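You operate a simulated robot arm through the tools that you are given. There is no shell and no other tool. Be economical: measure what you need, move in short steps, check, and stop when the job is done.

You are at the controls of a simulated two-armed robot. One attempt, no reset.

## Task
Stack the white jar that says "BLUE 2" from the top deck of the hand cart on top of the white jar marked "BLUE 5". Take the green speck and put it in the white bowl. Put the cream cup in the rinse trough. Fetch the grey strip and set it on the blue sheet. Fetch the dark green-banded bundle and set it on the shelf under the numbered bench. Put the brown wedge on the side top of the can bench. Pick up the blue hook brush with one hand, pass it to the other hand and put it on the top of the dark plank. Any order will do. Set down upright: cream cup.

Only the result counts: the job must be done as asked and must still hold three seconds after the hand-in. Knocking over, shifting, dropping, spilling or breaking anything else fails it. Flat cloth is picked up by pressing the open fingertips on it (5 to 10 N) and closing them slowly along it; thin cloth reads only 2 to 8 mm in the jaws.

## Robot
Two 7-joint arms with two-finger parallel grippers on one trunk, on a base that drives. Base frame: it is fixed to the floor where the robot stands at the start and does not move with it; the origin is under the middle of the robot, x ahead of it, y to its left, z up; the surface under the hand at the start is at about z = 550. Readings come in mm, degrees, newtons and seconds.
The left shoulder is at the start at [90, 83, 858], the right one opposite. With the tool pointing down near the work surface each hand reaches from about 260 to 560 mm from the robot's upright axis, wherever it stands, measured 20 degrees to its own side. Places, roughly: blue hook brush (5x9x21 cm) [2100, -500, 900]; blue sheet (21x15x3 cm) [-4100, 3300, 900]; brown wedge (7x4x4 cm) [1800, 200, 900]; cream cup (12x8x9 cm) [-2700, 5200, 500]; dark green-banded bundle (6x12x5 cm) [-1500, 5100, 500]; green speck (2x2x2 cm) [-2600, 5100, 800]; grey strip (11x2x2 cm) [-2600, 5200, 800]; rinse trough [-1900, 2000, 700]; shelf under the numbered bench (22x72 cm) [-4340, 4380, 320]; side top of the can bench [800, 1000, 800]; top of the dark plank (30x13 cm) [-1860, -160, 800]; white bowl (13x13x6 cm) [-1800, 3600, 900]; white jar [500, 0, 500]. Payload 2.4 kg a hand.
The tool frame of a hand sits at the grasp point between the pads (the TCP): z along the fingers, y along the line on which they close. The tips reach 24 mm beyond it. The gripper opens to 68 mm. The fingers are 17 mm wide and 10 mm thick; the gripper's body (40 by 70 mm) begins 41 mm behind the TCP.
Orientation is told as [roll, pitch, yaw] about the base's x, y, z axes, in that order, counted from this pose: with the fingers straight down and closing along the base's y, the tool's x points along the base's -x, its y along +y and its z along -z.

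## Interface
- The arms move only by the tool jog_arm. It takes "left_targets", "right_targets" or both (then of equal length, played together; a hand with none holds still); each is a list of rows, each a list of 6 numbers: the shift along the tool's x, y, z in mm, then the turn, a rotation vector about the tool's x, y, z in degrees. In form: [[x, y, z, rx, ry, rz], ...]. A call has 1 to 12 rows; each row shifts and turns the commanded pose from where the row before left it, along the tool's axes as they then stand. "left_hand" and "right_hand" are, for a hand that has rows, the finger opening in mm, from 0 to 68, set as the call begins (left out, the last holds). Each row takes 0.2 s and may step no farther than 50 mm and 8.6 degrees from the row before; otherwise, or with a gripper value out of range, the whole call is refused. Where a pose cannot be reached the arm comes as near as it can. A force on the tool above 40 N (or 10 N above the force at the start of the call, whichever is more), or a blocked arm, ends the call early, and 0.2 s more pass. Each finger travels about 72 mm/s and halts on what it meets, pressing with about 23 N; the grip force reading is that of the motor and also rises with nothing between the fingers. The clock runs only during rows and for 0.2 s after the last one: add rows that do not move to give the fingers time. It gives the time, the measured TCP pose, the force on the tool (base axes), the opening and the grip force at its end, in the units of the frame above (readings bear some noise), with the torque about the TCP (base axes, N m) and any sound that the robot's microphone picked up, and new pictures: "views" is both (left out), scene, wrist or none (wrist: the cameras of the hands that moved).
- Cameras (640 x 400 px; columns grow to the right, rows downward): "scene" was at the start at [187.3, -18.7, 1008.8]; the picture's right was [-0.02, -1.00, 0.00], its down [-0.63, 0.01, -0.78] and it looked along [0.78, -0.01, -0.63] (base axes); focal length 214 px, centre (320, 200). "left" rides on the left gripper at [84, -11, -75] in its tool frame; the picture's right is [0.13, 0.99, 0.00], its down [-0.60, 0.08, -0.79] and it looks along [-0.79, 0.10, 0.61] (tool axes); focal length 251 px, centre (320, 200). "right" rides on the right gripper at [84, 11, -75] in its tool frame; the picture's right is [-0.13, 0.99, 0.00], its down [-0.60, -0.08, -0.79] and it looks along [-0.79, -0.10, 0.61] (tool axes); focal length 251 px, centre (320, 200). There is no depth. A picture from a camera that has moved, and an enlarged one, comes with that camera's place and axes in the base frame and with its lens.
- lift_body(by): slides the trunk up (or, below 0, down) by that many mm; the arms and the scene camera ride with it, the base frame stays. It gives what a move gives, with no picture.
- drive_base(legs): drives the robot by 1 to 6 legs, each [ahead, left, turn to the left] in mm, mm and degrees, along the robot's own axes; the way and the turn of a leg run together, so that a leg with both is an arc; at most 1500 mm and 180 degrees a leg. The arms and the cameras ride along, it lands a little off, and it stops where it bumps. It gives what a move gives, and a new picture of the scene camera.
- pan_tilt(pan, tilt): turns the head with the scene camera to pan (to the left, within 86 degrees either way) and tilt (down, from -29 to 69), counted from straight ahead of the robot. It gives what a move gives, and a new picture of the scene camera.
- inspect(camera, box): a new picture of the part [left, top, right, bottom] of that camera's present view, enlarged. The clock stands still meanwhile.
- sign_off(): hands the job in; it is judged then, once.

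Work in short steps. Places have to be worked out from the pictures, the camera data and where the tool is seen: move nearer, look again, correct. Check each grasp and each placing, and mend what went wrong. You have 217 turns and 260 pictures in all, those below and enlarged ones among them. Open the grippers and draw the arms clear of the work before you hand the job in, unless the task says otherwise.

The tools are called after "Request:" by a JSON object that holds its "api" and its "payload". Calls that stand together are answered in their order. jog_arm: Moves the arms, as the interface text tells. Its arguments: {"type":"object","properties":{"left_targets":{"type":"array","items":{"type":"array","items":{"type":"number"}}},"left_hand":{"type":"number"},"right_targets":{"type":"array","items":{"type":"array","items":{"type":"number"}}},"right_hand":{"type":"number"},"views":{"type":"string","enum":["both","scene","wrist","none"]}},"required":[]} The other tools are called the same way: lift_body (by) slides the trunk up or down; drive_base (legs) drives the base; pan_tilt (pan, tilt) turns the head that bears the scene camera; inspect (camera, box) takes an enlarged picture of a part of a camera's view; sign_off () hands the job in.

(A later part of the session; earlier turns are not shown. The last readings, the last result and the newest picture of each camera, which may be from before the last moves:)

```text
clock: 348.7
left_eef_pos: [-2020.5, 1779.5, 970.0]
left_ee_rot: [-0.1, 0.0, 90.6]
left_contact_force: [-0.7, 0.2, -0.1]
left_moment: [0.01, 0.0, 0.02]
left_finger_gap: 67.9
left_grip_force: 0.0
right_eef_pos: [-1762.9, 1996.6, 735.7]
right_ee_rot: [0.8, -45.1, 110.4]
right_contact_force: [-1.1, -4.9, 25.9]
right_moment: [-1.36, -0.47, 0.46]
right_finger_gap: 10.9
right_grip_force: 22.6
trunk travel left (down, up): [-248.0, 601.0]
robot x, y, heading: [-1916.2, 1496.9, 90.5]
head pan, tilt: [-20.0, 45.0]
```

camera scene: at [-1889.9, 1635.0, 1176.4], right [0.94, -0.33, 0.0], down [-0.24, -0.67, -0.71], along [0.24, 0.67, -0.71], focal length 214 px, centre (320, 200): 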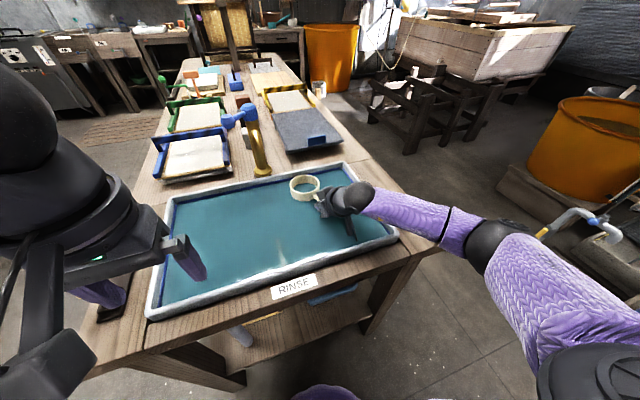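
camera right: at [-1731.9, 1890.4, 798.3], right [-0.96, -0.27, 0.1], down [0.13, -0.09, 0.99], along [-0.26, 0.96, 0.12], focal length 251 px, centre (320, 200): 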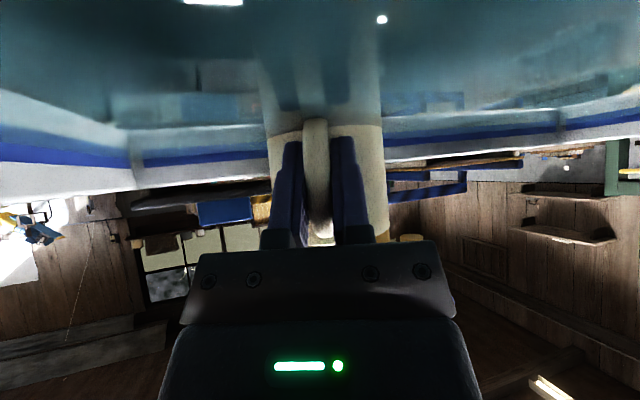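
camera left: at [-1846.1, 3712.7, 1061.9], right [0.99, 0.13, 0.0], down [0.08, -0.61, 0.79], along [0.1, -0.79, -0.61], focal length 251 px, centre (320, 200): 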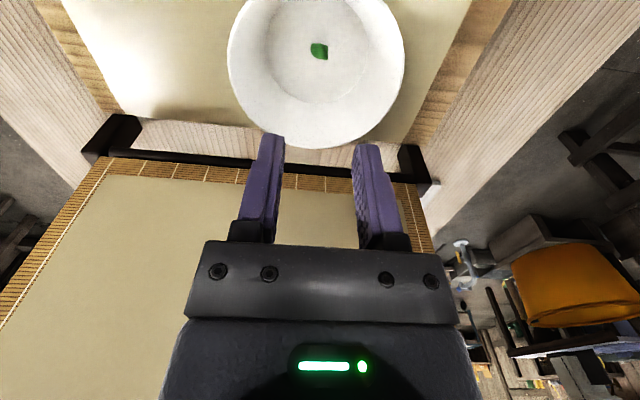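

There is contact, with the torque suggesting it is shared between cup and hand. I look closely.

Request:
{"api": "inspect", "payload": {"camera": "scene", "box": [260, 140, 420, 260]}}

Request:
{"api": "inspect", "payload": {"camera": "right", "box": [0, 0, 640, 400]}}

```text
3.33 times, centred on (340, 200) of scene
camera zoom: at [-1890.7, 1632.6, 1176.9], right [0.94, -0.33, 0.0], down [-0.24, -0.67, -0.71], along [0.24, 0.67, -0.71], focal length 715 px, centre (253, 200)
```

zoom: 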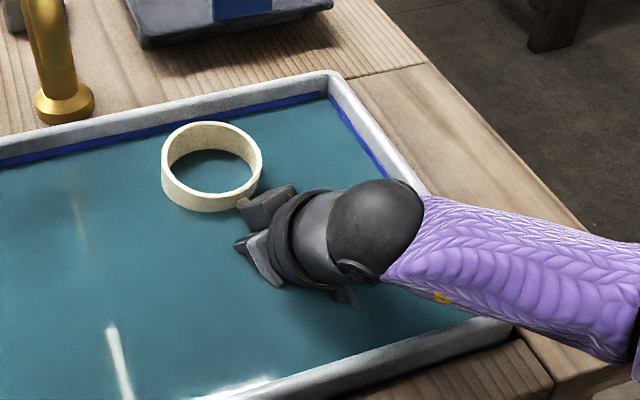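

```text
1.00 times, centred on (320, 200) of right (not enlarged: the box is as wide or as high as the picture)
camera zoom: at [-1732.9, 1888.7, 729.3], right [-0.96, -0.27, 0.1], down [0.13, -0.1, 0.99], along [-0.26, 0.96, 0.13], focal length 251 px, centre (320, 200)
```

zoom: 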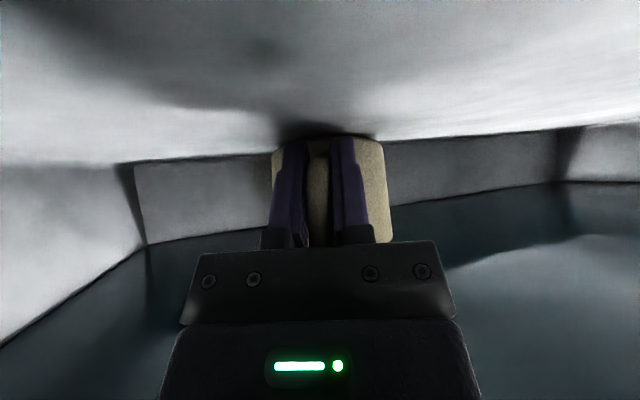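

Under water I can see the cup's base flat on the trough floor (≈ z 712), with the hand's camera touching too. I open the hand, ease back 8 mm, and rise straight up.

Request:
{"api": "jog_arm", "payload": {"right_targets": [[0, 0, 0, 0, 0, 0], [0, 0, 0, 0, 0, 0], [3, 0, -8, 0, 0, 0], [-10, 0, -10, 0, 0, 0], [-25, 0, -25, 0, 0, 0], [-30, 0, -30, 0, 0, 0], [-30, 0, -30, 0, 0, 0], [0, 0, 0, 0, 0, 0]], "right_hand": 40, "views": "both"}}

```text
clock: 350.5
left_eef_pos: [-2018.7, 1780.8, 969.7]
left_ee_rot: [0.0, 0.1, 90.6]
left_contact_force: [-0.2, -1.3, 0.6]
left_moment: [0.03, -0.03, -0.02]
left_finger_gap: 67.8
left_grip_force: 0.1
right_eef_pos: [-1758.6, 1988.8, 872.7]
right_ee_rot: [0.9, -44.9, 110.4]
right_contact_force: [0.0, -0.1, -0.3]
right_moment: [-0.02, 0.0, 0.01]
right_finger_gap: 39.7
right_grip_force: 0.1
trunk travel left (down, up): [-248.0, 601.0]
robot x, y, heading: [-1917.7, 1498.1, 90.5]
head pan, tilt: [-20.0, 45.0]
camera scene: at [-1890.0, 1634.8, 1176.4], right [0.94, -0.33, 0.0], down [-0.24, -0.67, -0.71], along [0.24, 0.67, -0.71], focal length 214 px, centre (320, 200)
camera right: at [-1727.7, 1882.3, 866.8], right [-0.96, -0.27, 0.1], down [0.13, -0.09, 0.99], along [-0.26, 0.96, 0.12], focal length 251 px, centre (320, 200)
```

scene: 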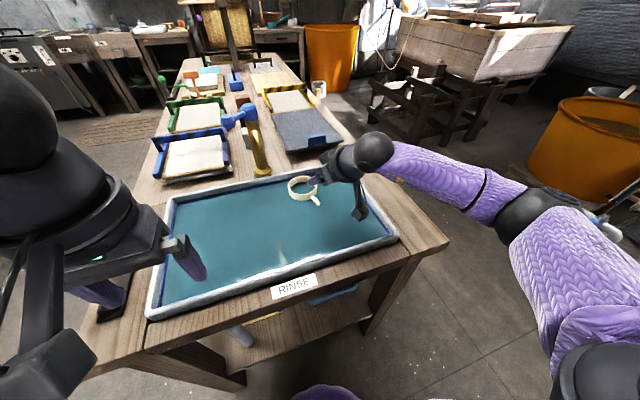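
right: 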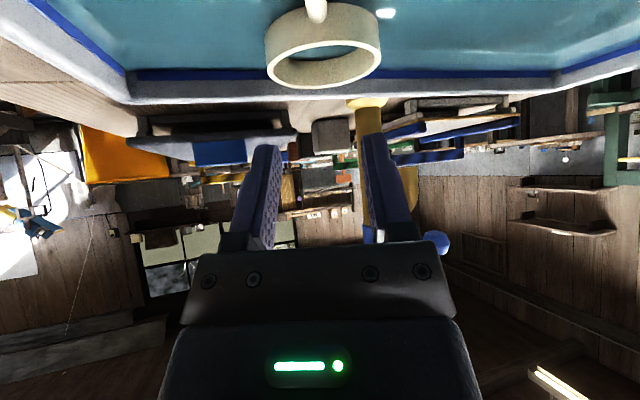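

The cup stands upright in the rinse trough. Next the green-banded bundle on the far bench's lower shelf at about [-1490, 5080]: I raise the hand and drive there.

Request:
{"api": "jog_arm", "payload": {"right_targets": [[-30, 0, -30, 0, 0, 0], [-30, 0, -30, 0, 0, 0], [20, 0, -20, 0, 0, 0], [20, 0, -20, 0, 0, 0], [0, 0, 0, 0, 0, 0]], "right_hand": 68, "views": "none"}}

Request:
{"api": "drive_base", "payload": {"legs": [[-100, 0, 0], [0, -930, 0], [1500, 0, 0], [1350, 0, 0], [0, 400, 0]]}}

Request:
{"api": "lift_body", "payload": {"by": -100}}

Request:
{"api": "pan_tilt", "payload": {"pan": 0, "tilt": 35}}

```text
clock: 351.7
left_eef_pos: [-2019.9, 1780.1, 969.8]
left_ee_rot: [0.0, 0.0, 90.7]
left_contact_force: [0.5, 0.0, 0.3]
left_moment: [0.01, -0.03, 0.02]
left_finger_gap: 68.4
left_grip_force: 0.1
right_eef_pos: [-1739.0, 1937.5, 956.3]
right_ee_rot: [0.9, -45.0, 110.4]
right_contact_force: [0.2, 1.3, 0.3]
right_moment: [-0.01, -0.02, 0.01]
right_finger_gap: 68.1
right_grip_force: 0.1
trunk travel left (down, up): [-248.0, 601.0]
robot x, y, heading: [-1918.1, 1498.6, 90.5]
head pan, tilt: [-20.0, 45.0]
```

```text
clock: 372.8
left_eef_pos: [-1542.9, 4521.0, 970.2]
left_ee_rot: [0.0, 0.1, 91.6]
left_contact_force: [0.6, -0.6, 0.1]
left_moment: [0.05, 0.0, -0.03]
left_finger_gap: 68.0
left_grip_force: 0.0
right_eef_pos: [-1263.1, 4682.9, 957.7]
right_ee_rot: [0.8, -45.0, 111.2]
right_contact_force: [0.2, 0.4, 0.4]
right_moment: [-0.02, 0.02, 0.0]
right_finger_gap: 67.7
right_grip_force: 0.0
trunk travel left (down, up): [-248.0, 601.0]
robot x, y, heading: [-1434.5, 4237.9, 91.3]
head pan, tilt: [-20.0, 45.0]
camera scene: at [-1410.2, 4377.3, 1176.4], right [0.95, -0.32, 0.0], down [-0.23, -0.67, -0.71], along [0.23, 0.67, -0.71], focal length 214 px, centre (320, 200)
```

scene: 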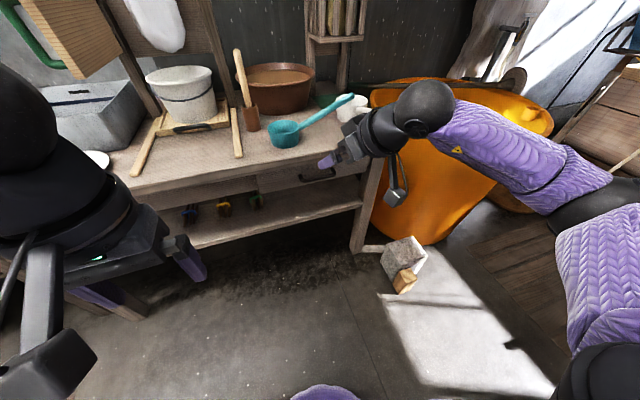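

```text
clock: 374.1
left_eef_pos: [-1541.7, 4520.8, 868.8]
left_ee_rot: [0.0, 0.1, 91.5]
left_contact_force: [0.5, -0.4, 0.0]
left_moment: [0.02, 0.03, 0.03]
left_finger_gap: 68.1
left_grip_force: 0.0
right_eef_pos: [-1262.8, 4684.1, 856.1]
right_ee_rot: [0.9, -45.0, 111.3]
right_contact_force: [-0.4, 0.0, -0.1]
right_moment: [0.01, 0.01, -0.02]
right_finger_gap: 68.1
right_grip_force: 0.0
trunk travel left (down, up): [-148.0, 701.0]
robot x, y, heading: [-1435.7, 4241.0, 91.4]
head pan, tilt: [-20.0, 45.0]
```

```text
clock: 375.0
left_eef_pos: [-1541.4, 4520.1, 870.8]
left_ee_rot: [0.0, 0.1, 91.5]
left_contact_force: [-0.7, 0.3, 0.4]
left_moment: [0.0, -0.01, 0.0]
left_finger_gap: 67.8
left_grip_force: 0.1
right_eef_pos: [-1263.7, 4683.8, 856.2]
right_ee_rot: [0.9, -45.0, 111.2]
right_contact_force: [0.5, -0.5, -0.4]
right_moment: [0.02, -0.02, 0.03]
right_finger_gap: 67.8
right_grip_force: 0.0
trunk travel left (down, up): [-148.0, 701.0]
robot x, y, heading: [-1437.9, 4239.3, 91.5]
head pan, tilt: [0.0, 35.0]
camera scene: at [-1438.8, 4415.4, 1089.1], right [1.0, 0.02, 0.0], down [0.01, -0.57, -0.82], along [-0.02, 0.82, -0.57], focal length 214 px, centre (320, 200)
```

scene: 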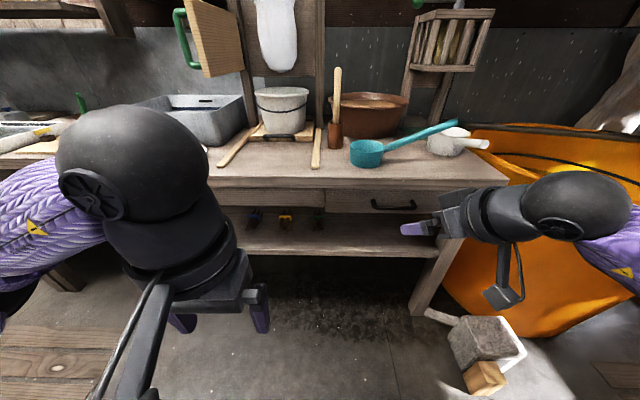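

The banded bundles are visible on the lower shelf; the green one is the right-hand one. I zoom in.

Request:
{"api": "inspect", "payload": {"camera": "scene", "box": [230, 170, 440, 270]}}

```text
3.05 times, centred on (335, 220) of scene
camera zoom: at [-1438.8, 4415.4, 1089.1], right [1.0, 0.02, 0.0], down [0.01, -0.57, -0.82], along [-0.02, 0.82, -0.57], focal length 654 px, centre (274, 139)
```

zoom: 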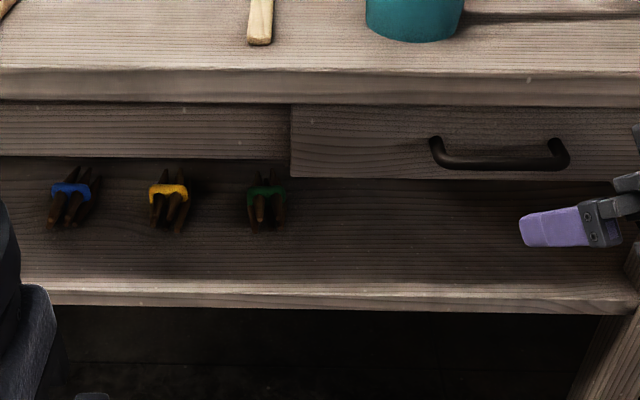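

I'll grip the near end of the bundle with the right hand, pitched 55°, where both drawer and shelf leave room. I set orientation, raise the left hand, and lower the trunk.

Request:
{"api": "jog_arm", "payload": {"right_targets": [[0, 0, 0, 5.1, 0, 5.1], [0, 0, 0, 5.1, 0, 5.1], [0, 0, 0, 5, 0, 5], [0, 0, 0, 0, -5, 0], [0, 0, 0, 0, -5, 0], [0, 0, 0, 0, 0, 0]], "left_targets": [[0, 0, -40, 0, 0, 0], [0, 0, -40, 0, 0, 0], [0, 0, -40, 0, 0, 0], [0, 0, -20, 0, 0, 0], [0, 0, 0, 0, 0, 0], [0, 0, 0, 0, 0, 0]], "views": "none"}}

Request:
{"api": "lift_body", "payload": {"by": -115}}

Request:
{"api": "drive_base", "payload": {"legs": [[0, 155, 0], [230, 0, -1]]}}

```text
clock: 376.4
left_eef_pos: [-1543.7, 4523.6, 1009.6]
left_ee_rot: [0.0, 0.1, 91.4]
left_contact_force: [-0.3, -0.3, 0.1]
left_moment: [0.0, -0.02, -0.01]
left_finger_gap: 67.9
left_grip_force: 0.1
right_eef_pos: [-1262.7, 4683.6, 856.2]
right_ee_rot: [1.0, -54.9, 89.5]
right_contact_force: [0.2, 0.3, -0.1]
right_moment: [0.03, 0.0, -0.03]
right_finger_gap: 68.1
right_grip_force: 0.0
trunk travel left (down, up): [-148.0, 701.0]
robot x, y, heading: [-1436.7, 4239.5, 91.6]
head pan, tilt: [0.0, 35.0]
```

```text
clock: 377.8
left_eef_pos: [-1541.4, 4520.7, 894.6]
left_ee_rot: [0.0, 0.1, 91.5]
left_contact_force: [0.3, -0.4, -0.4]
left_moment: [0.01, -0.03, -0.01]
left_finger_gap: 68.0
left_grip_force: 0.1
right_eef_pos: [-1262.8, 4682.9, 742.3]
right_ee_rot: [1.1, -54.8, 89.6]
right_contact_force: [-0.1, 0.5, 0.5]
right_moment: [0.02, -0.04, -0.02]
right_finger_gap: 68.0
right_grip_force: 0.0
trunk travel left (down, up): [-33.0, 816.0]
robot x, y, heading: [-1436.3, 4241.5, 91.6]
head pan, tilt: [0.0, 35.0]
```

```text
clock: 380.6
left_eef_pos: [-1695.2, 4751.5, 894.6]
left_ee_rot: [0.0, 0.2, 90.6]
left_contact_force: [-0.2, -0.3, -0.1]
left_moment: [-0.05, -0.01, -0.01]
left_finger_gap: 67.9
left_grip_force: 0.0
right_eef_pos: [-1416.6, 4907.2, 741.4]
right_ee_rot: [1.1, -54.7, 88.7]
right_contact_force: [0.2, 0.2, -0.2]
right_moment: [-0.01, 0.02, 0.02]
right_finger_gap: 68.2
right_grip_force: 0.0
trunk travel left (down, up): [-33.0, 816.0]
robot x, y, heading: [-1595.0, 4462.9, 90.4]
head pan, tilt: [0.0, 35.0]
camera scene: at [-1595.9, 4681.8, 969.7], right [1.0, 0.01, 0.0], down [0.01, -0.57, -0.82], along [-0.01, 0.82, -0.57], focal length 214 px, centre (320, 200)
```

scene: 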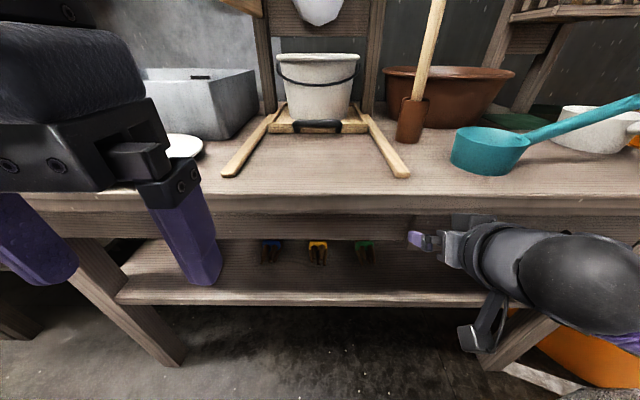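

I lower the right hand in front of the shelf and look through its camera.

Request:
{"api": "jog_arm", "payload": {"right_targets": [[31, 10, 22, 0, 0, 0], [31, 10, 22, 0, 0, 0], [31, 10, 22, 0, 0, 0], [31, 10, 22, 0, 0, 0], [31, 10, 22, 0, 0, 0], [0, 0, 0, 0, 0, 0]], "views": "wrist"}}

```text
clock: 382.0
left_eef_pos: [-1697.7, 4750.6, 894.8]
left_ee_rot: [-0.1, 0.2, 90.6]
left_contact_force: [-0.2, 0.1, -0.1]
left_moment: [0.01, 0.0, -0.01]
left_finger_gap: 67.9
left_grip_force: 0.0
right_eef_pos: [-1439.8, 4908.7, 655.4]
right_ee_rot: [1.1, -54.7, 88.6]
right_contact_force: [-0.5, -0.3, 0.0]
right_moment: [0.0, 0.01, -0.01]
right_finger_gap: 68.0
right_grip_force: 0.0
right hand out of reach, approached as far as the arm can: row 3, 4, 5
trunk travel left (down, up): [-33.0, 816.0]
robot x, y, heading: [-1592.6, 4464.6, 90.9]
head pan, tilt: [0.0, 35.0]
camera right: at [-1450.9, 4800.1, 630.6], right [-0.99, 0.08, 0.12], down [0.09, -0.3, 0.95], along [0.11, 0.95, 0.29], focal length 251 px, centre (320, 200)
```

right: 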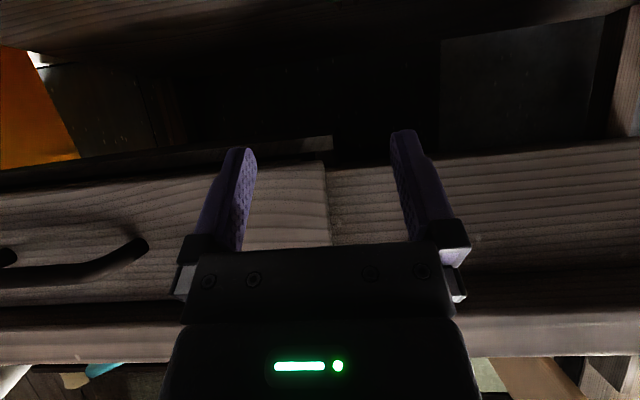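

Out of reach in this pose; the cup grasp worked with the hand turned 20° inward, so I retract, turn the robot 20° right and shift left to get the same geometry here.

Request:
{"api": "jog_arm", "payload": {"right_targets": [[23, 0, -33, 0, 0, 0], [23, 0, -33, 0, 0, 0], [23, 0, -33, 0, 0, 0], [0, 0, 0, 0, 5, 0], [0, 0, 0, 0, 0, 0]], "views": "none"}}

Request:
{"api": "drive_base", "payload": {"legs": [[0, 0, -20], [130, 193, 0]]}}

```text
clock: 383.2
left_eef_pos: [-1696.2, 4750.7, 894.8]
left_ee_rot: [0.0, 0.1, 90.6]
left_contact_force: [0.8, -0.5, 0.0]
left_moment: [-0.02, 0.02, 0.02]
left_finger_gap: 68.0
left_grip_force: 0.1
right_eef_pos: [-1438.7, 4890.6, 656.9]
right_ee_rot: [0.9, -49.7, 88.8]
right_contact_force: [0.3, -0.6, 0.8]
right_moment: [-0.02, 0.01, 0.04]
right_finger_gap: 67.6
right_grip_force: 0.1
right hand out of reach, approached as far as the arm can: row 1, 2, 3
trunk travel left (down, up): [-33.0, 816.0]
robot x, y, heading: [-1599.1, 4471.5, 90.4]
head pan, tilt: [0.0, 35.0]
```

```text
clock: 385.7
left_eef_pos: [-1689.3, 4899.5, 894.9]
left_ee_rot: [0.1, 0.2, 70.8]
left_contact_force: [0.6, -0.5, 0.4]
left_moment: [0.01, 0.01, -0.01]
left_finger_gap: 68.1
left_grip_force: 0.0
right_eef_pos: [-1400.2, 4940.4, 652.8]
right_ee_rot: [0.4, -48.8, 69.5]
right_contact_force: [0.2, 0.6, -3.0]
right_moment: [-0.07, -0.13, 0.03]
right_finger_gap: 67.2
right_grip_force: 0.1
trunk travel left (down, up): [-33.0, 816.0]
robot x, y, heading: [-1687.5, 4596.1, 70.7]
head pan, tilt: [0.0, 35.0]
stopped in leg 2: the force on the tool passed its limit at 64 N (the readings are from after the stop); the commanded pose is now the measured one
camera scene: at [-1618.7, 4799.9, 969.7], right [0.94, -0.33, 0.0], down [-0.19, -0.54, -0.82], along [0.27, 0.77, -0.57], focal length 214 px, centre (320, 200)
```

scene: 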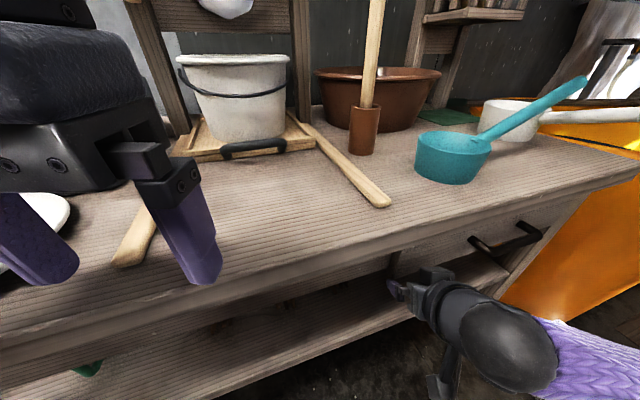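

The hand touched the drawer front. I back off 110 mm, turn the hand 20° inward and lower it.

Request:
{"api": "drive_base", "payload": {"legs": [[-110, 0, 0]]}}

Request:
{"api": "jog_arm", "payload": {"right_targets": [[0, 0, 0, -5, 0, -4.4], [0, 0, 0, -5, 0, -4.4], [0, 0, 0, -5, 0, -4.4], [30, 10, 26, 0, 0, 0], [30, 10, 26, 0, 0, 0], [30, 10, 26, 0, 0, 0], [10, 10, 10, 0, 0, 0], [0, 0, 0, 0, 0, 0]], "views": "wrist"}}

```text
clock: 386.9
left_eef_pos: [-1725.2, 4794.5, 894.8]
left_ee_rot: [0.0, 0.1, 70.7]
left_contact_force: [-0.1, -0.6, -0.1]
left_moment: [0.01, 0.0, 0.03]
left_finger_gap: 68.2
left_grip_force: 0.0
right_eef_pos: [-1437.2, 4836.6, 653.3]
right_ee_rot: [0.5, -49.0, 69.4]
right_contact_force: [0.1, -0.1, -0.2]
right_moment: [-0.03, 0.02, 0.01]
right_finger_gap: 68.0
right_grip_force: 0.1
trunk travel left (down, up): [-33.0, 816.0]
robot x, y, heading: [-1728.8, 4492.3, 70.8]
head pan, tilt: [0.0, 35.0]
camera scene: at [-1655.1, 4696.0, 969.6], right [0.94, -0.33, 0.0], down [-0.19, -0.54, -0.82], along [0.27, 0.77, -0.57], focal length 214 px, centre (320, 200)
```

scene: 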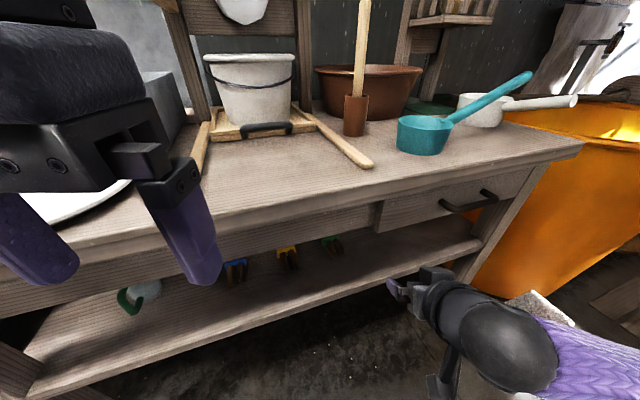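

```text
clock: 388.7
left_eef_pos: [-1726.4, 4794.4, 895.1]
left_ee_rot: [0.0, 0.0, 70.6]
left_contact_force: [0.4, -0.4, -0.7]
left_moment: [-0.02, 0.02, 0.01]
left_finger_gap: 68.3
left_grip_force: 0.1
right_eef_pos: [-1471.6, 4836.4, 526.0]
right_ee_rot: [0.4, -48.9, 89.5]
right_contact_force: [0.5, 0.6, 0.3]
right_moment: [0.0, -0.02, -0.03]
right_finger_gap: 68.0
right_grip_force: 0.1
right hand out of reach, approached as far as the arm can: row 7
trunk travel left (down, up): [-33.0, 816.0]
robot x, y, heading: [-1728.6, 4492.1, 70.5]
head pan, tilt: [0.0, 35.0]
camera right: at [-1483.0, 4725.4, 511.5], right [-0.99, 0.09, 0.1], down [0.08, -0.2, 0.98], along [0.11, 0.98, 0.19], focal length 251 px, centre (320, 200)
```

right: 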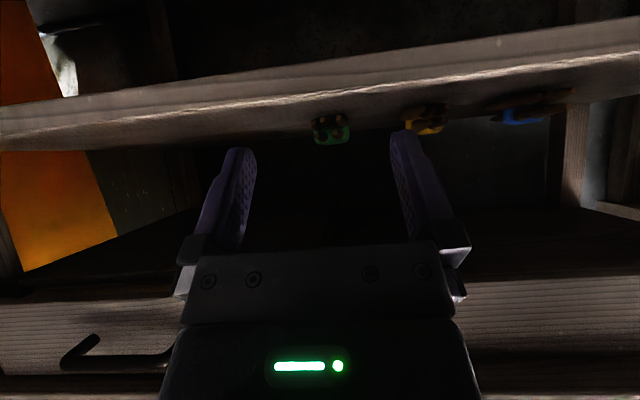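

Request:
{"api": "inspect", "payload": {"camera": "right", "box": [270, 80, 430, 180]}}

```text
4.00 times, centred on (350, 130) of right
camera zoom: at [-1483.0, 4725.4, 511.5], right [-0.99, 0.09, 0.1], down [0.08, -0.2, 0.98], along [0.11, 0.98, 0.19], focal length 1006 px, centre (200, 480)
```

zoom: 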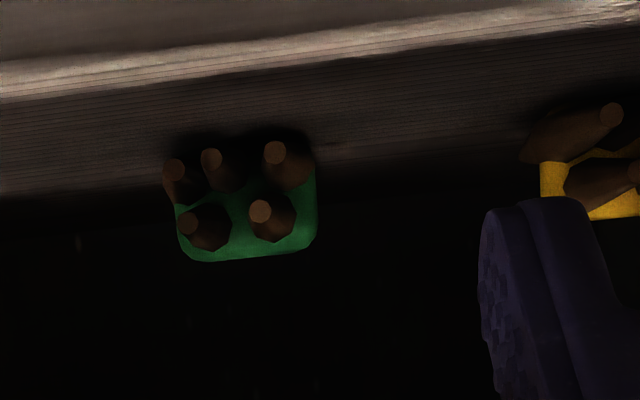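

The camera below the hand would foul the shelf at this depth. I need the hand with its camera on top, i.e. turned 180° about its axis; I test whether the left wrist can do that turn.

Request:
{"api": "jog_arm", "payload": {"left_targets": [[0, 0, 0, 0, 0, -8.5], [0, 0, 0, 0, 0, -8.5], [0, 0, 0, 0, 0, -8.5], [0, 0, 0, 0, 0, -8.5], [0, 0, 0, 0, 0, -8.5], [0, 0, 0, 0, 0, -8.5], [0, 0, 0, 0, 0, -8.5], [0, 0, 0, 0, 0, -8.5], [0, 0, 0, 0, 0, -8.5], [0, 0, 0, 0, 0, -8.5], [0, 0, 0, 0, 0, -8.5], [0, 0, 0, 0, 0, -8.5]], "views": "none"}}

Request:
{"api": "jog_arm", "payload": {"left_targets": [[0, 0, 0, 0, 0, -8.5], [0, 0, 0, 0, 0, -8.5], [0, 0, 0, 0, 0, -8.5], [0, 0, 0, 0, 0, -8.5], [0, 0, 0, 0, 0, -8.5], [0, 0, 0, 0, 0, -8.5], [0, 0, 0, 0, 0, -8.5], [0, 0, 0, 0, 0, -8.5], [0, 0, 0, 0, 0, -8.5], [0, 0, 0, 0, 0, 0]], "views": "none"}}

```text
clock: 389.1
left_eef_pos: [-1729.0, 4794.3, 895.1]
left_ee_rot: [0.5, 0.2, 78.6]
left_contact_force: [-17.0, 8.0, -1.7]
left_moment: [-0.48, -1.44, -1.89]
left_finger_gap: 68.1
left_grip_force: 0.0
right_eef_pos: [-1472.5, 4834.4, 525.2]
right_ee_rot: [0.5, -48.8, 89.5]
right_contact_force: [-0.6, 1.0, -0.7]
right_moment: [0.02, 0.0, 0.01]
right_finger_gap: 68.1
right_grip_force: 0.1
trunk travel left (down, up): [-33.0, 816.0]
robot x, y, heading: [-1729.2, 4494.5, 70.6]
head pan, tilt: [0.0, 35.0]
stopped in row 2 (left hand): the force on the tool passed its limit at 82 N (the readings are from after the stop); the commanded pose is now the measured one
```

```text
clock: 389.4
left_eef_pos: [-1730.7, 4796.7, 895.3]
left_ee_rot: [0.6, 0.3, 79.5]
left_contact_force: [-20.1, 5.6, -1.8]
left_moment: [-0.32, -1.59, -2.13]
left_finger_gap: 68.1
left_grip_force: 0.0
right_eef_pos: [-1473.2, 4835.4, 526.3]
right_ee_rot: [0.5, -48.9, 89.5]
right_contact_force: [0.4, 0.1, 0.6]
right_moment: [-0.05, 0.0, 0.02]
right_finger_gap: 68.2
right_grip_force: 0.1
trunk travel left (down, up): [-33.0, 816.0]
robot x, y, heading: [-1726.9, 4490.4, 70.6]
head pan, tilt: [0.0, 35.0]
stopped in row 1 (left hand): the force on the tool passed its limit at 67 N (the readings are from after the stop); the commanded pose is now the measured one
```

The wrist camera touched the robot's own body. I undo that turn, move the left hand outward, then try again.

Request:
{"api": "jog_arm", "payload": {"left_targets": [[0, 0, 0, 0, 0, 8], [-40, 20, -20, 0, 0, 0], [-40, 20, -20, 0, 0, 0], [0, 40, -20, 0, 0, 0], [0, 0, 0, 0, 0, -8.5], [0, 0, 0, 0, 0, -8.5], [0, 0, 0, 0, 0, -8.5], [0, 0, 0, 0, 0, -8.5], [0, 0, 0, 0, 0, -8.5], [0, 0, 0, 0, 0, -8.5], [0, 0, 0, 0, 0, -8.5], [0, 0, 0, 0, 0, -8.5]], "views": "none"}}

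Request:
{"api": "jog_arm", "payload": {"left_targets": [[0, 0, 0, 0, 0, -8.5], [0, 0, 0, 0, 0, -8.5], [0, 0, 0, 0, 0, -8.5], [0, 0, 0, 0, 0, -8.5], [0, 0, 0, 0, 0, -8.5], [0, 0, 0, 0, 0, -8.5], [0, 0, 0, 0, 0, -8.5], [0, 0, 0, 0, 0, -8.5], [0, 0, 0, 0, 0, -8.5], [0, 0, 0, 0, 0, -8.5], [0, 0, 0, 0, 0, -8.5], [0, 0, 0, 0, 0, 0]], "views": "none"}}

```text
clock: 392.0
left_eef_pos: [-1765.6, 4904.0, 928.3]
left_ee_rot: [0.5, -0.3, 139.8]
left_contact_force: [0.3, 0.0, 0.8]
left_moment: [0.01, 0.01, 0.02]
left_finger_gap: 68.1
left_grip_force: 0.1
left hand out of reach, approached as far as the arm can: row 4
right_eef_pos: [-1471.9, 4835.2, 525.3]
right_ee_rot: [0.5, -49.0, 89.4]
right_contact_force: [-0.8, 0.3, -0.1]
right_moment: [-0.01, 0.04, 0.0]
right_finger_gap: 68.2
right_grip_force: 0.0
trunk travel left (down, up): [-33.0, 816.0]
robot x, y, heading: [-1728.6, 4494.3, 70.9]
head pan, tilt: [0.0, 35.0]
```

```text
clock: 394.6
left_eef_pos: [-1766.9, 4903.4, 928.9]
left_ee_rot: [-0.4, -0.4, -126.7]
left_contact_force: [0.2, -0.1, 0.3]
left_moment: [-0.02, -0.02, 0.01]
left_finger_gap: 68.0
left_grip_force: 0.1
right_eef_pos: [-1471.9, 4836.0, 525.9]
right_ee_rot: [0.6, -48.9, 89.5]
right_contact_force: [0.1, 0.2, -0.5]
right_moment: [-0.02, -0.01, -0.02]
right_finger_gap: 68.0
right_grip_force: 0.0
trunk travel left (down, up): [-33.0, 816.0]
robot x, y, heading: [-1728.1, 4496.3, 70.5]
head pan, tilt: [0.0, 35.0]
```

The left wrist manages the 180° turn. I raise the right hand out of the way and reposition the robot (heading ≈105°) so the left hand can reach the bundle camera-up.

Request:
{"api": "jog_arm", "payload": {"right_targets": [[-20, 0, -40, 0, 0, 0], [-34, 0, -29.5, 0, 0, 0], [-34, 0, -29.5, 0, 0, 0], [-34, 0, -29.5, 0, 0, 0], [-34, 0, -29.5, 0, 0, 0], [0, 0, 0, 0, 0, 0]], "views": "none"}}

Request:
{"api": "drive_base", "payload": {"legs": [[-80, 0, 0], [0, 0, 34.5], [0, -499, 0]]}}

Request:
{"api": "jog_arm", "payload": {"left_targets": [[0, 0, 0, 0, 8.5, 0], [0, 0, 0, 0, 8.5, 0], [0, 0, 0, 0, 8.5, 0], [0, 0, 0, 0, 8.5, 0], [0, 0, 0, 0, 8.5, 0], [0, 0, 0, 0, 8.5, 0], [0, 0, 0, 0, 8.5, 0], [0, 0, 0, 0, 8.5, 0], [0, 0, 0, 0, 0, 0]], "views": "none"}}

```text
clock: 396.0
left_eef_pos: [-1766.5, 4902.7, 929.7]
left_ee_rot: [-0.3, -0.4, -126.9]
left_contact_force: [0.2, -1.2, 0.7]
left_moment: [0.0, 0.0, 0.02]
left_finger_gap: 68.1
left_grip_force: 0.0
right_eef_pos: [-1462.0, 4839.2, 743.5]
right_ee_rot: [0.4, -48.8, 89.4]
right_contact_force: [0.4, -0.5, 1.2]
right_moment: [-0.02, 0.0, 0.03]
right_finger_gap: 68.1
right_grip_force: 0.0
right hand out of reach, approached as far as the arm can: row 3, 4
trunk travel left (down, up): [-33.0, 816.0]
robot x, y, heading: [-1727.0, 4491.0, 70.9]
head pan, tilt: [0.0, 35.0]
```

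```text
clock: 400.4
left_eef_pos: [-1734.6, 4809.9, 929.6]
left_ee_rot: [-0.3, -0.3, -92.3]
left_contact_force: [0.1, 0.0, 0.4]
left_moment: [0.02, -0.05, 0.02]
left_finger_gap: 67.9
left_grip_force: 0.1
right_eef_pos: [-1452.3, 4925.1, 740.2]
right_ee_rot: [1.2, -48.4, 125.2]
right_contact_force: [-15.8, -19.0, 2.5]
right_moment: [0.07, 0.19, 0.23]
right_finger_gap: 48.8
right_grip_force: 0.1
trunk travel left (down, up): [-33.0, 816.0]
robot x, y, heading: [-1471.5, 4492.8, 105.3]
head pan, tilt: [0.0, 35.0]
stopped in leg 3: the force on the tool passed its limit at 66 N (the readings are from after the stop); the commanded pose is now the measured one
camera scene: at [-1523.7, 4700.6, 970.1], right [0.96, 0.26, 0.0], down [0.15, -0.55, -0.82], along [-0.21, 0.79, -0.57], focal length 214 px, centre (320, 200)
```

scene: 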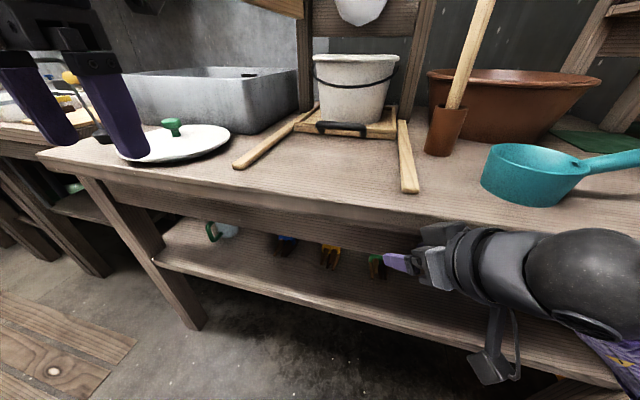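

```text
clock: 402.4
left_eef_pos: [-1733.7, 4810.0, 929.4]
left_ee_rot: [-0.8, 67.8, -93.0]
left_contact_force: [-0.3, 0.1, 0.4]
left_moment: [0.01, -0.02, 0.01]
left_finger_gap: 67.8
left_grip_force: 0.1
right_eef_pos: [-1449.8, 4926.8, 739.3]
right_ee_rot: [1.0, -48.2, 124.8]
right_contact_force: [-23.2, -17.7, -2.3]
right_moment: [-0.18, 0.3, 0.55]
right_finger_gap: 44.4
right_grip_force: 0.1
trunk travel left (down, up): [-33.0, 816.0]
robot x, y, heading: [-1467.8, 4494.5, 105.5]
head pan, tilt: [0.0, 35.0]
```

The left hand's camera-up pose works. The right fingers brushed the drawer front, so I back straight off and look.

Request:
{"api": "drive_base", "payload": {"legs": [[-130, 0, 0]]}}

```text
clock: 403.2
left_eef_pos: [-1732.2, 4789.9, 929.0]
left_ee_rot: [-0.7, 67.7, -92.4]
left_contact_force: [0.1, 1.2, -0.1]
left_moment: [0.0, 0.02, -0.01]
left_finger_gap: 68.1
left_grip_force: 0.0
right_eef_pos: [-1452.7, 4907.3, 739.9]
right_ee_rot: [1.5, -48.7, 125.8]
right_contact_force: [-20.8, -0.3, -1.9]
right_moment: [-0.11, 0.23, 0.81]
right_finger_gap: 54.4
right_grip_force: 0.0
trunk travel left (down, up): [-33.0, 816.0]
robot x, y, heading: [-1459.8, 4480.8, 106.1]
head pan, tilt: [0.0, 35.0]
stopped in leg 1: the force on the tool passed its limit at 44 N (the readings are from after the stop); the commanded pose is now the measured one
camera scene: at [-1521.0, 4683.7, 969.6], right [0.96, 0.27, 0.0], down [0.16, -0.55, -0.82], along [-0.22, 0.79, -0.57], focal length 214 px, centre (320, 200)
```

scene: 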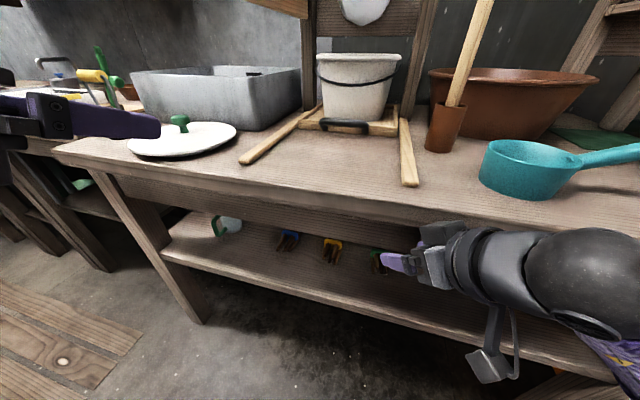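

The right finger is lodged against the drawer's protruding side. I ease that hand sideways off it and pull back.

Request:
{"api": "jog_arm", "payload": {"right_targets": [[0, 15, 0, 0, 0, 0], [0, 15, 0, 0, 0, 0], [10, 10, -30, 0, 0, 0], [10, 0, -30, 0, 0, 0], [0, 0, 0, 0, 0, 0]], "views": "none"}}

Request:
{"api": "drive_base", "payload": {"legs": [[-120, 0, 0]]}}

```text
clock: 404.4
left_eef_pos: [-1729.4, 4791.7, 929.0]
left_ee_rot: [-1.2, 67.7, -92.7]
left_contact_force: [-0.4, 0.1, -1.1]
left_moment: [0.01, 0.01, 0.03]
left_finger_gap: 68.1
left_grip_force: 0.1
right_eef_pos: [-1462.1, 4887.8, 784.8]
right_ee_rot: [1.6, -48.5, 125.4]
right_contact_force: [0.8, 0.5, -0.2]
right_moment: [-0.03, 0.02, 0.02]
right_finger_gap: 68.3
right_grip_force: 0.2
right hand out of reach, approached as far as the arm can: row 2, 3, 4
trunk travel left (down, up): [-33.0, 816.0]
robot x, y, heading: [-1461.3, 4478.7, 105.9]
head pan, tilt: [0.0, 35.0]
```

```text
clock: 405.6
left_eef_pos: [-1696.9, 4675.1, 930.0]
left_ee_rot: [-1.1, 67.6, -92.7]
left_contact_force: [0.1, 0.7, 0.6]
left_moment: [-0.02, 0.01, -0.01]
left_finger_gap: 67.9
left_grip_force: 0.2
right_eef_pos: [-1430.7, 4770.4, 783.6]
right_ee_rot: [1.5, -48.5, 125.4]
right_contact_force: [0.2, -0.2, 0.1]
right_moment: [0.0, 0.02, 0.0]
right_finger_gap: 67.9
right_grip_force: 0.0
trunk travel left (down, up): [-33.0, 816.0]
robot x, y, heading: [-1430.3, 4359.1, 105.7]
head pan, tilt: [0.0, 35.0]
camera scene: at [-1485.8, 4567.6, 969.6], right [0.96, 0.27, 0.0], down [0.16, -0.55, -0.82], along [-0.22, 0.79, -0.57], focal length 214 px, centre (320, 200)
```

scene: 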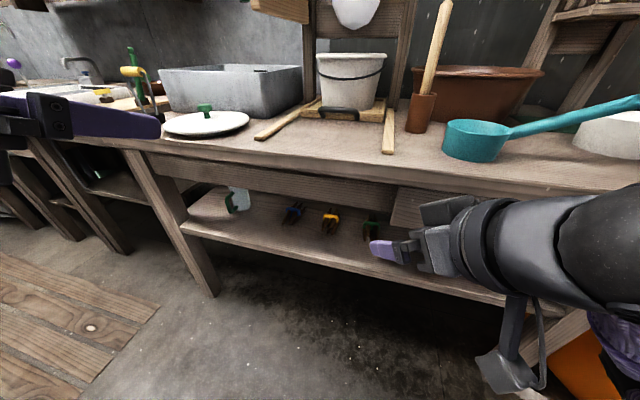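

Clear. I straighten and raise the right hand, and lower the left hand (camera-up) toward shelf height.

Request:
{"api": "jog_arm", "payload": {"right_targets": [[0, 0, -10, 0, 8, 0], [0, 0, -10, 0, 8, 0], [0, 0, -10, 0, 8, 0], [0, 0, -10, 0, 8, 0], [0, 0, -10, 0, 8, 0], [0, 0, -20, 0, 8, 0], [0, 0, -30, 0, 0, 8], [0, 0, -40, 0, 0, 8], [0, 0, -40, 0, 0, 3]], "left_targets": [[-43, 9.6, 17.6, 0, 0, 0], [-43, 9.6, 17.6, 0, 0, 0], [-43, 9.6, 17.6, 0, 0, 0], [-43, 9.6, 17.6, 0, 0, 0], [-43, 9.6, 17.6, 0, 0, 0], [-43, 9.6, 17.6, 0, 0, 0], [-43, 9.6, 17.6, 0, 0, 0], [-43, 9.6, 17.6, 0, 0, 0], [0, 0, 0, 0, 0, 0]], "views": "none"}}

```text
clock: 407.6
left_eef_pos: [-1666.9, 4741.1, 595.3]
left_ee_rot: [-1.3, 67.5, -92.9]
left_contact_force: [0.2, -0.3, 0.6]
left_moment: [0.01, 0.01, 0.04]
left_finger_gap: 67.8
left_grip_force: 0.0
left hand out of reach, approached as far as the arm can: row 1, 2, 3, 4, 5
right_eef_pos: [-1411.7, 4748.4, 950.9]
right_ee_rot: [1.4, -0.3, 107.5]
right_contact_force: [0.5, 0.2, -0.4]
right_moment: [-0.01, 0.0, 0.0]
right_finger_gap: 67.9
right_grip_force: 0.1
right hand out of reach, approached as far as the arm can: row 9
trunk travel left (down, up): [-33.0, 816.0]
robot x, y, heading: [-1428.5, 4361.7, 105.9]
head pan, tilt: [0.0, 35.0]
```

Request:
{"api": "jog_arm", "payload": {"left_targets": [[-22, 12, 10, 0, 0, 0], [-22, 12, 10, 0, 0, 0], [-22, 12, 10, 0, 0, 0], [0, 0, 0, 0, 0, 0]], "views": "none"}}

```text
clock: 408.6
left_eef_pos: [-1630.6, 4742.9, 522.4]
left_ee_rot: [-1.1, 67.7, -92.7]
left_contact_force: [0.2, -0.4, 0.7]
left_moment: [0.01, -0.01, -0.01]
left_finger_gap: 68.0
left_grip_force: 0.0
right_eef_pos: [-1411.8, 4750.0, 950.6]
right_ee_rot: [1.2, -0.3, 107.5]
right_contact_force: [-0.3, -0.3, -0.3]
right_moment: [-0.02, 0.02, 0.02]
right_finger_gap: 67.9
right_grip_force: 0.0
trunk travel left (down, up): [-33.0, 816.0]
robot x, y, heading: [-1428.3, 4361.2, 105.6]
head pan, tilt: [0.0, 35.0]
```

Reachable. I shift right and forward so that the left hand is lined up in front of the green bundle, and look through its camera.

Request:
{"api": "drive_base", "payload": {"legs": [[0, -230, 0], [120, 0, 0]]}}

Request:
{"api": "inspect", "payload": {"camera": "left", "box": [0, 0, 640, 400]}}

```text
clock: 411.2
left_eef_pos: [-1439.7, 4921.9, 522.4]
left_ee_rot: [-1.1, 67.7, -92.7]
left_contact_force: [-0.4, -0.4, 0.2]
left_moment: [-0.02, -0.01, 0.03]
left_finger_gap: 68.0
left_grip_force: 0.0
right_eef_pos: [-1220.5, 4927.7, 951.1]
right_ee_rot: [1.2, -0.3, 107.5]
right_contact_force: [1.2, 0.0, -1.5]
right_moment: [-0.02, -0.01, 0.01]
right_finger_gap: 67.9
right_grip_force: 0.0
trunk travel left (down, up): [-33.0, 816.0]
robot x, y, heading: [-1237.7, 4538.2, 105.6]
head pan, tilt: [0.0, 35.0]
camera scene: at [-1294.4, 4746.2, 969.7], right [0.96, 0.27, 0.0], down [0.16, -0.55, -0.82], along [-0.22, 0.79, -0.57], focal length 214 px, centre (320, 200)
```

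scene: 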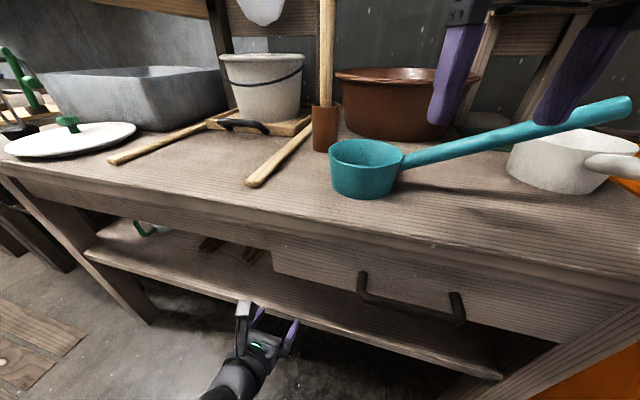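

```text
1.00 times, centred on (320, 200) of left (not enlarged: the box is as wide or as high as the picture)
camera zoom: at [-1448.6, 4884.4, 630.5], right [0.99, 0.02, 0.11], down [0.05, -0.96, -0.26], along [0.1, 0.26, -0.96], focal length 251 px, centre (320, 200)
```

zoom: 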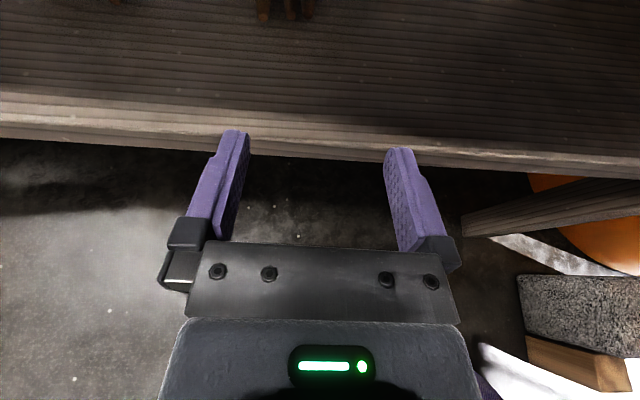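

The bundle's near ends are at ≈[-1464, 5087]; its shelf is z ≈ 460. I pull the right hand back, lower the left 15 mm, then drive 125 mm in.

Request:
{"api": "jog_arm", "payload": {"right_targets": [[40, 0, -5, 0, 0, 0], [40, 0, -5, 0, 0, 0], [40, 0, -5, 0, 0, 0], [0, 0, 0, 0, 0, 0]], "left_targets": [[-15, 0, 6, 0, 0, 0], [0, 0, 0, 0, 0, 0], [0, 0, 0, 0, 0, 0], [0, 0, 0, 0, 0, 0]], "views": "none"}}

Request:
{"api": "drive_base", "payload": {"legs": [[125, -5, 0]]}}

Request:
{"api": "inspect", "payload": {"camera": "left", "box": [0, 0, 640, 400]}}

```text
clock: 412.2
left_eef_pos: [-1439.2, 4921.5, 506.2]
left_ee_rot: [-1.1, 67.7, -92.7]
left_contact_force: [1.0, 0.4, -0.5]
left_moment: [0.0, -0.02, 0.0]
left_finger_gap: 67.8
left_grip_force: 0.1
right_eef_pos: [-1196.7, 4812.5, 938.1]
right_ee_rot: [1.4, -0.4, 107.6]
right_contact_force: [0.0, 0.7, 0.5]
right_moment: [-0.01, 0.0, 0.03]
right_finger_gap: 68.2
right_grip_force: 0.0
right hand out of reach, approached as far as the arm can: row 1, 2, 3
trunk travel left (down, up): [-33.0, 816.0]
robot x, y, heading: [-1236.7, 4538.6, 105.8]
head pan, tilt: [0.0, 35.0]
```

```text
clock: 413.5
left_eef_pos: [-1468.5, 5043.1, 505.8]
left_ee_rot: [-1.1, 67.7, -92.7]
left_contact_force: [0.2, 1.1, -0.4]
left_moment: [0.03, 0.01, 0.0]
left_finger_gap: 68.0
left_grip_force: 0.1
right_eef_pos: [-1226.2, 4935.5, 937.9]
right_ee_rot: [1.3, -0.3, 107.7]
right_contact_force: [-0.4, 0.5, 0.2]
right_moment: [0.01, 0.0, -0.01]
right_finger_gap: 67.9
right_grip_force: 0.1
trunk travel left (down, up): [-33.0, 816.0]
robot x, y, heading: [-1266.1, 4661.6, 105.9]
head pan, tilt: [0.0, 35.0]
camera scene: at [-1323.6, 4867.7, 969.7], right [0.96, 0.27, 0.0], down [0.16, -0.55, -0.82], along [-0.22, 0.79, -0.57], focal length 214 px, centre (320, 200)
```

scene: 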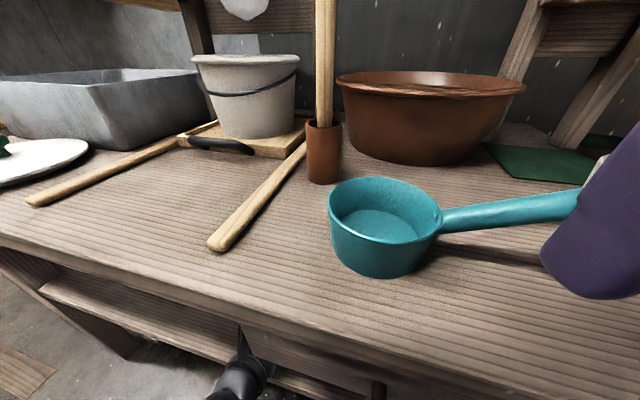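

```text
1.00 times, centred on (320, 200) of left (not enlarged: the box is as wide or as high as the picture)
camera zoom: at [-1478.2, 5006.2, 614.2], right [0.99, 0.02, 0.11], down [0.05, -0.96, -0.26], along [0.1, 0.26, -0.96], focal length 251 px, centre (320, 200)
```

zoom: 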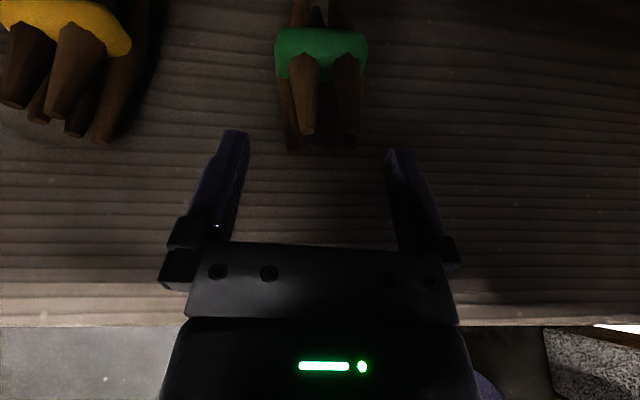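

A perfect view: the bundle is straight ahead, ~45 mm wide, its band at y ≈ 5121. I advance 68 mm and down 20 mm around it.

Request:
{"api": "jog_arm", "payload": {"left_targets": [[2, 0.5, 23, 0, 0, 0], [2, 0.5, 23, 0, 0, 0], [2, 0, 22, 0, 0, 0], [0, 0, 0, 0, 0, 0]], "views": "wrist"}}

```text
clock: 414.5
left_eef_pos: [-1466.5, 5108.9, 486.1]
left_ee_rot: [-1.0, 67.6, -92.7]
left_contact_force: [0.2, -0.5, -0.2]
left_moment: [-0.02, 0.0, 0.03]
left_finger_gap: 68.1
left_grip_force: 0.0
right_eef_pos: [-1226.2, 4934.5, 937.8]
right_ee_rot: [1.3, -0.2, 107.6]
right_contact_force: [0.1, -0.1, 0.1]
right_moment: [-0.02, -0.02, -0.04]
right_finger_gap: 68.1
right_grip_force: 0.0
trunk travel left (down, up): [-33.0, 816.0]
robot x, y, heading: [-1268.6, 4659.4, 106.1]
head pan, tilt: [0.0, 35.0]
camera left: at [-1475.7, 5072.1, 594.1], right [0.99, 0.02, 0.11], down [0.05, -0.97, -0.26], along [0.1, 0.26, -0.96], focal length 251 px, centre (320, 200)
```

left: 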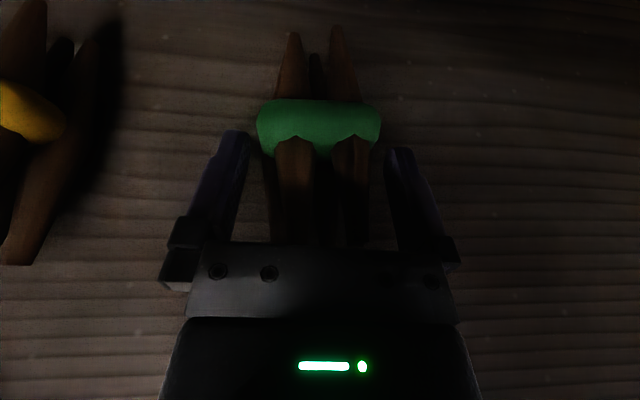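

Fingers straddle the bundle just before the band. I close.

Request:
{"api": "jog_arm", "payload": {"left_targets": [[0, 0, 0, 0, 0, 0], [0, 0, 0, 0, 0, 0], [0, 0, 0, 0, 0, 0], [10, 0, -4, 0, 0, 0], [10, 0, -4, 0, 0, 0], [0, 0, 0, 0, 0, 0]], "left_hand": 15, "views": "wrist"}}

```text
clock: 415.9
left_eef_pos: [-1466.1, 5108.5, 507.8]
left_ee_rot: [-1.2, 67.6, -92.7]
left_contact_force: [0.3, -0.2, -1.7]
left_moment: [-0.06, 0.03, 0.03]
left_finger_gap: 51.8
left_grip_force: 22.7
right_eef_pos: [-1227.5, 4934.1, 939.0]
right_ee_rot: [1.3, -0.3, 107.6]
right_contact_force: [0.1, 0.0, 1.2]
right_moment: [0.03, 0.02, -0.02]
right_finger_gap: 67.8
right_grip_force: 0.0
trunk travel left (down, up): [-33.0, 816.0]
robot x, y, heading: [-1263.8, 4656.6, 105.7]
head pan, tilt: [0.0, 35.0]
camera left: at [-1475.4, 5071.6, 615.6], right [0.99, 0.02, 0.11], down [0.05, -0.97, -0.26], along [0.1, 0.26, -0.96], focal length 251 px, centre (320, 200)
```

left: 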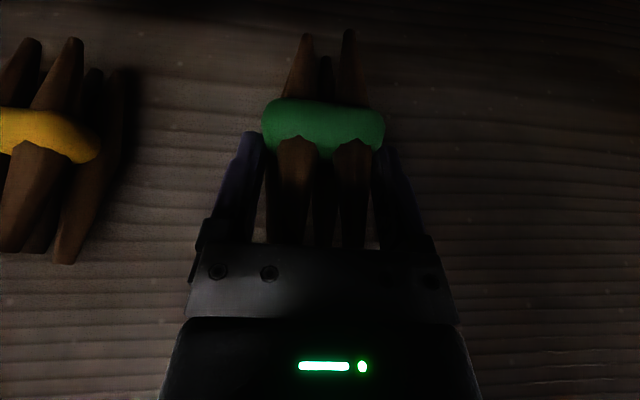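

The bundle is held (52 mm). I back out, turn to face −x and drive toward the numbered bench on the west wall.

Request:
{"api": "drive_base", "payload": {"legs": [[-330, 0, 0], [0, 0, 74.3], [1500, -150, 0], [850, -60, 0]]}}

Request:
{"api": "pan_tilt", "payload": {"pan": 5, "tilt": 35}}

```text
refused: leg 3 is longer than a leg can be; nothing moved
```

```text
clock: 416.5
left_eef_pos: [-1466.5, 5108.2, 508.6]
left_ee_rot: [-1.1, 67.5, -92.7]
left_contact_force: [-0.2, -0.7, -0.6]
left_moment: [-0.03, 0.03, 0.03]
left_finger_gap: 51.8
left_grip_force: 22.3
right_eef_pos: [-1226.0, 4934.7, 938.4]
right_ee_rot: [1.4, -0.3, 107.7]
right_contact_force: [-0.5, -0.1, 0.7]
right_moment: [0.02, 0.02, 0.0]
right_finger_gap: 68.1
right_grip_force: 0.2
trunk travel left (down, up): [-33.0, 816.0]
robot x, y, heading: [-1269.4, 4660.6, 105.7]
head pan, tilt: [5.0, 35.0]
camera scene: at [-1330.9, 4865.5, 969.7], right [0.94, 0.35, 0.0], down [0.2, -0.54, -0.82], along [-0.29, 0.77, -0.57], focal length 214 px, centre (320, 200)
```

scene: 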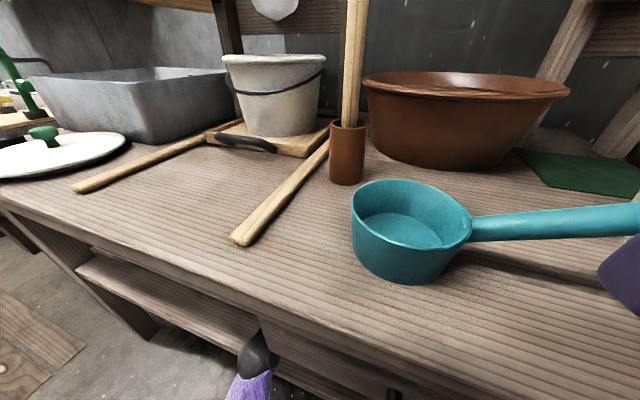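

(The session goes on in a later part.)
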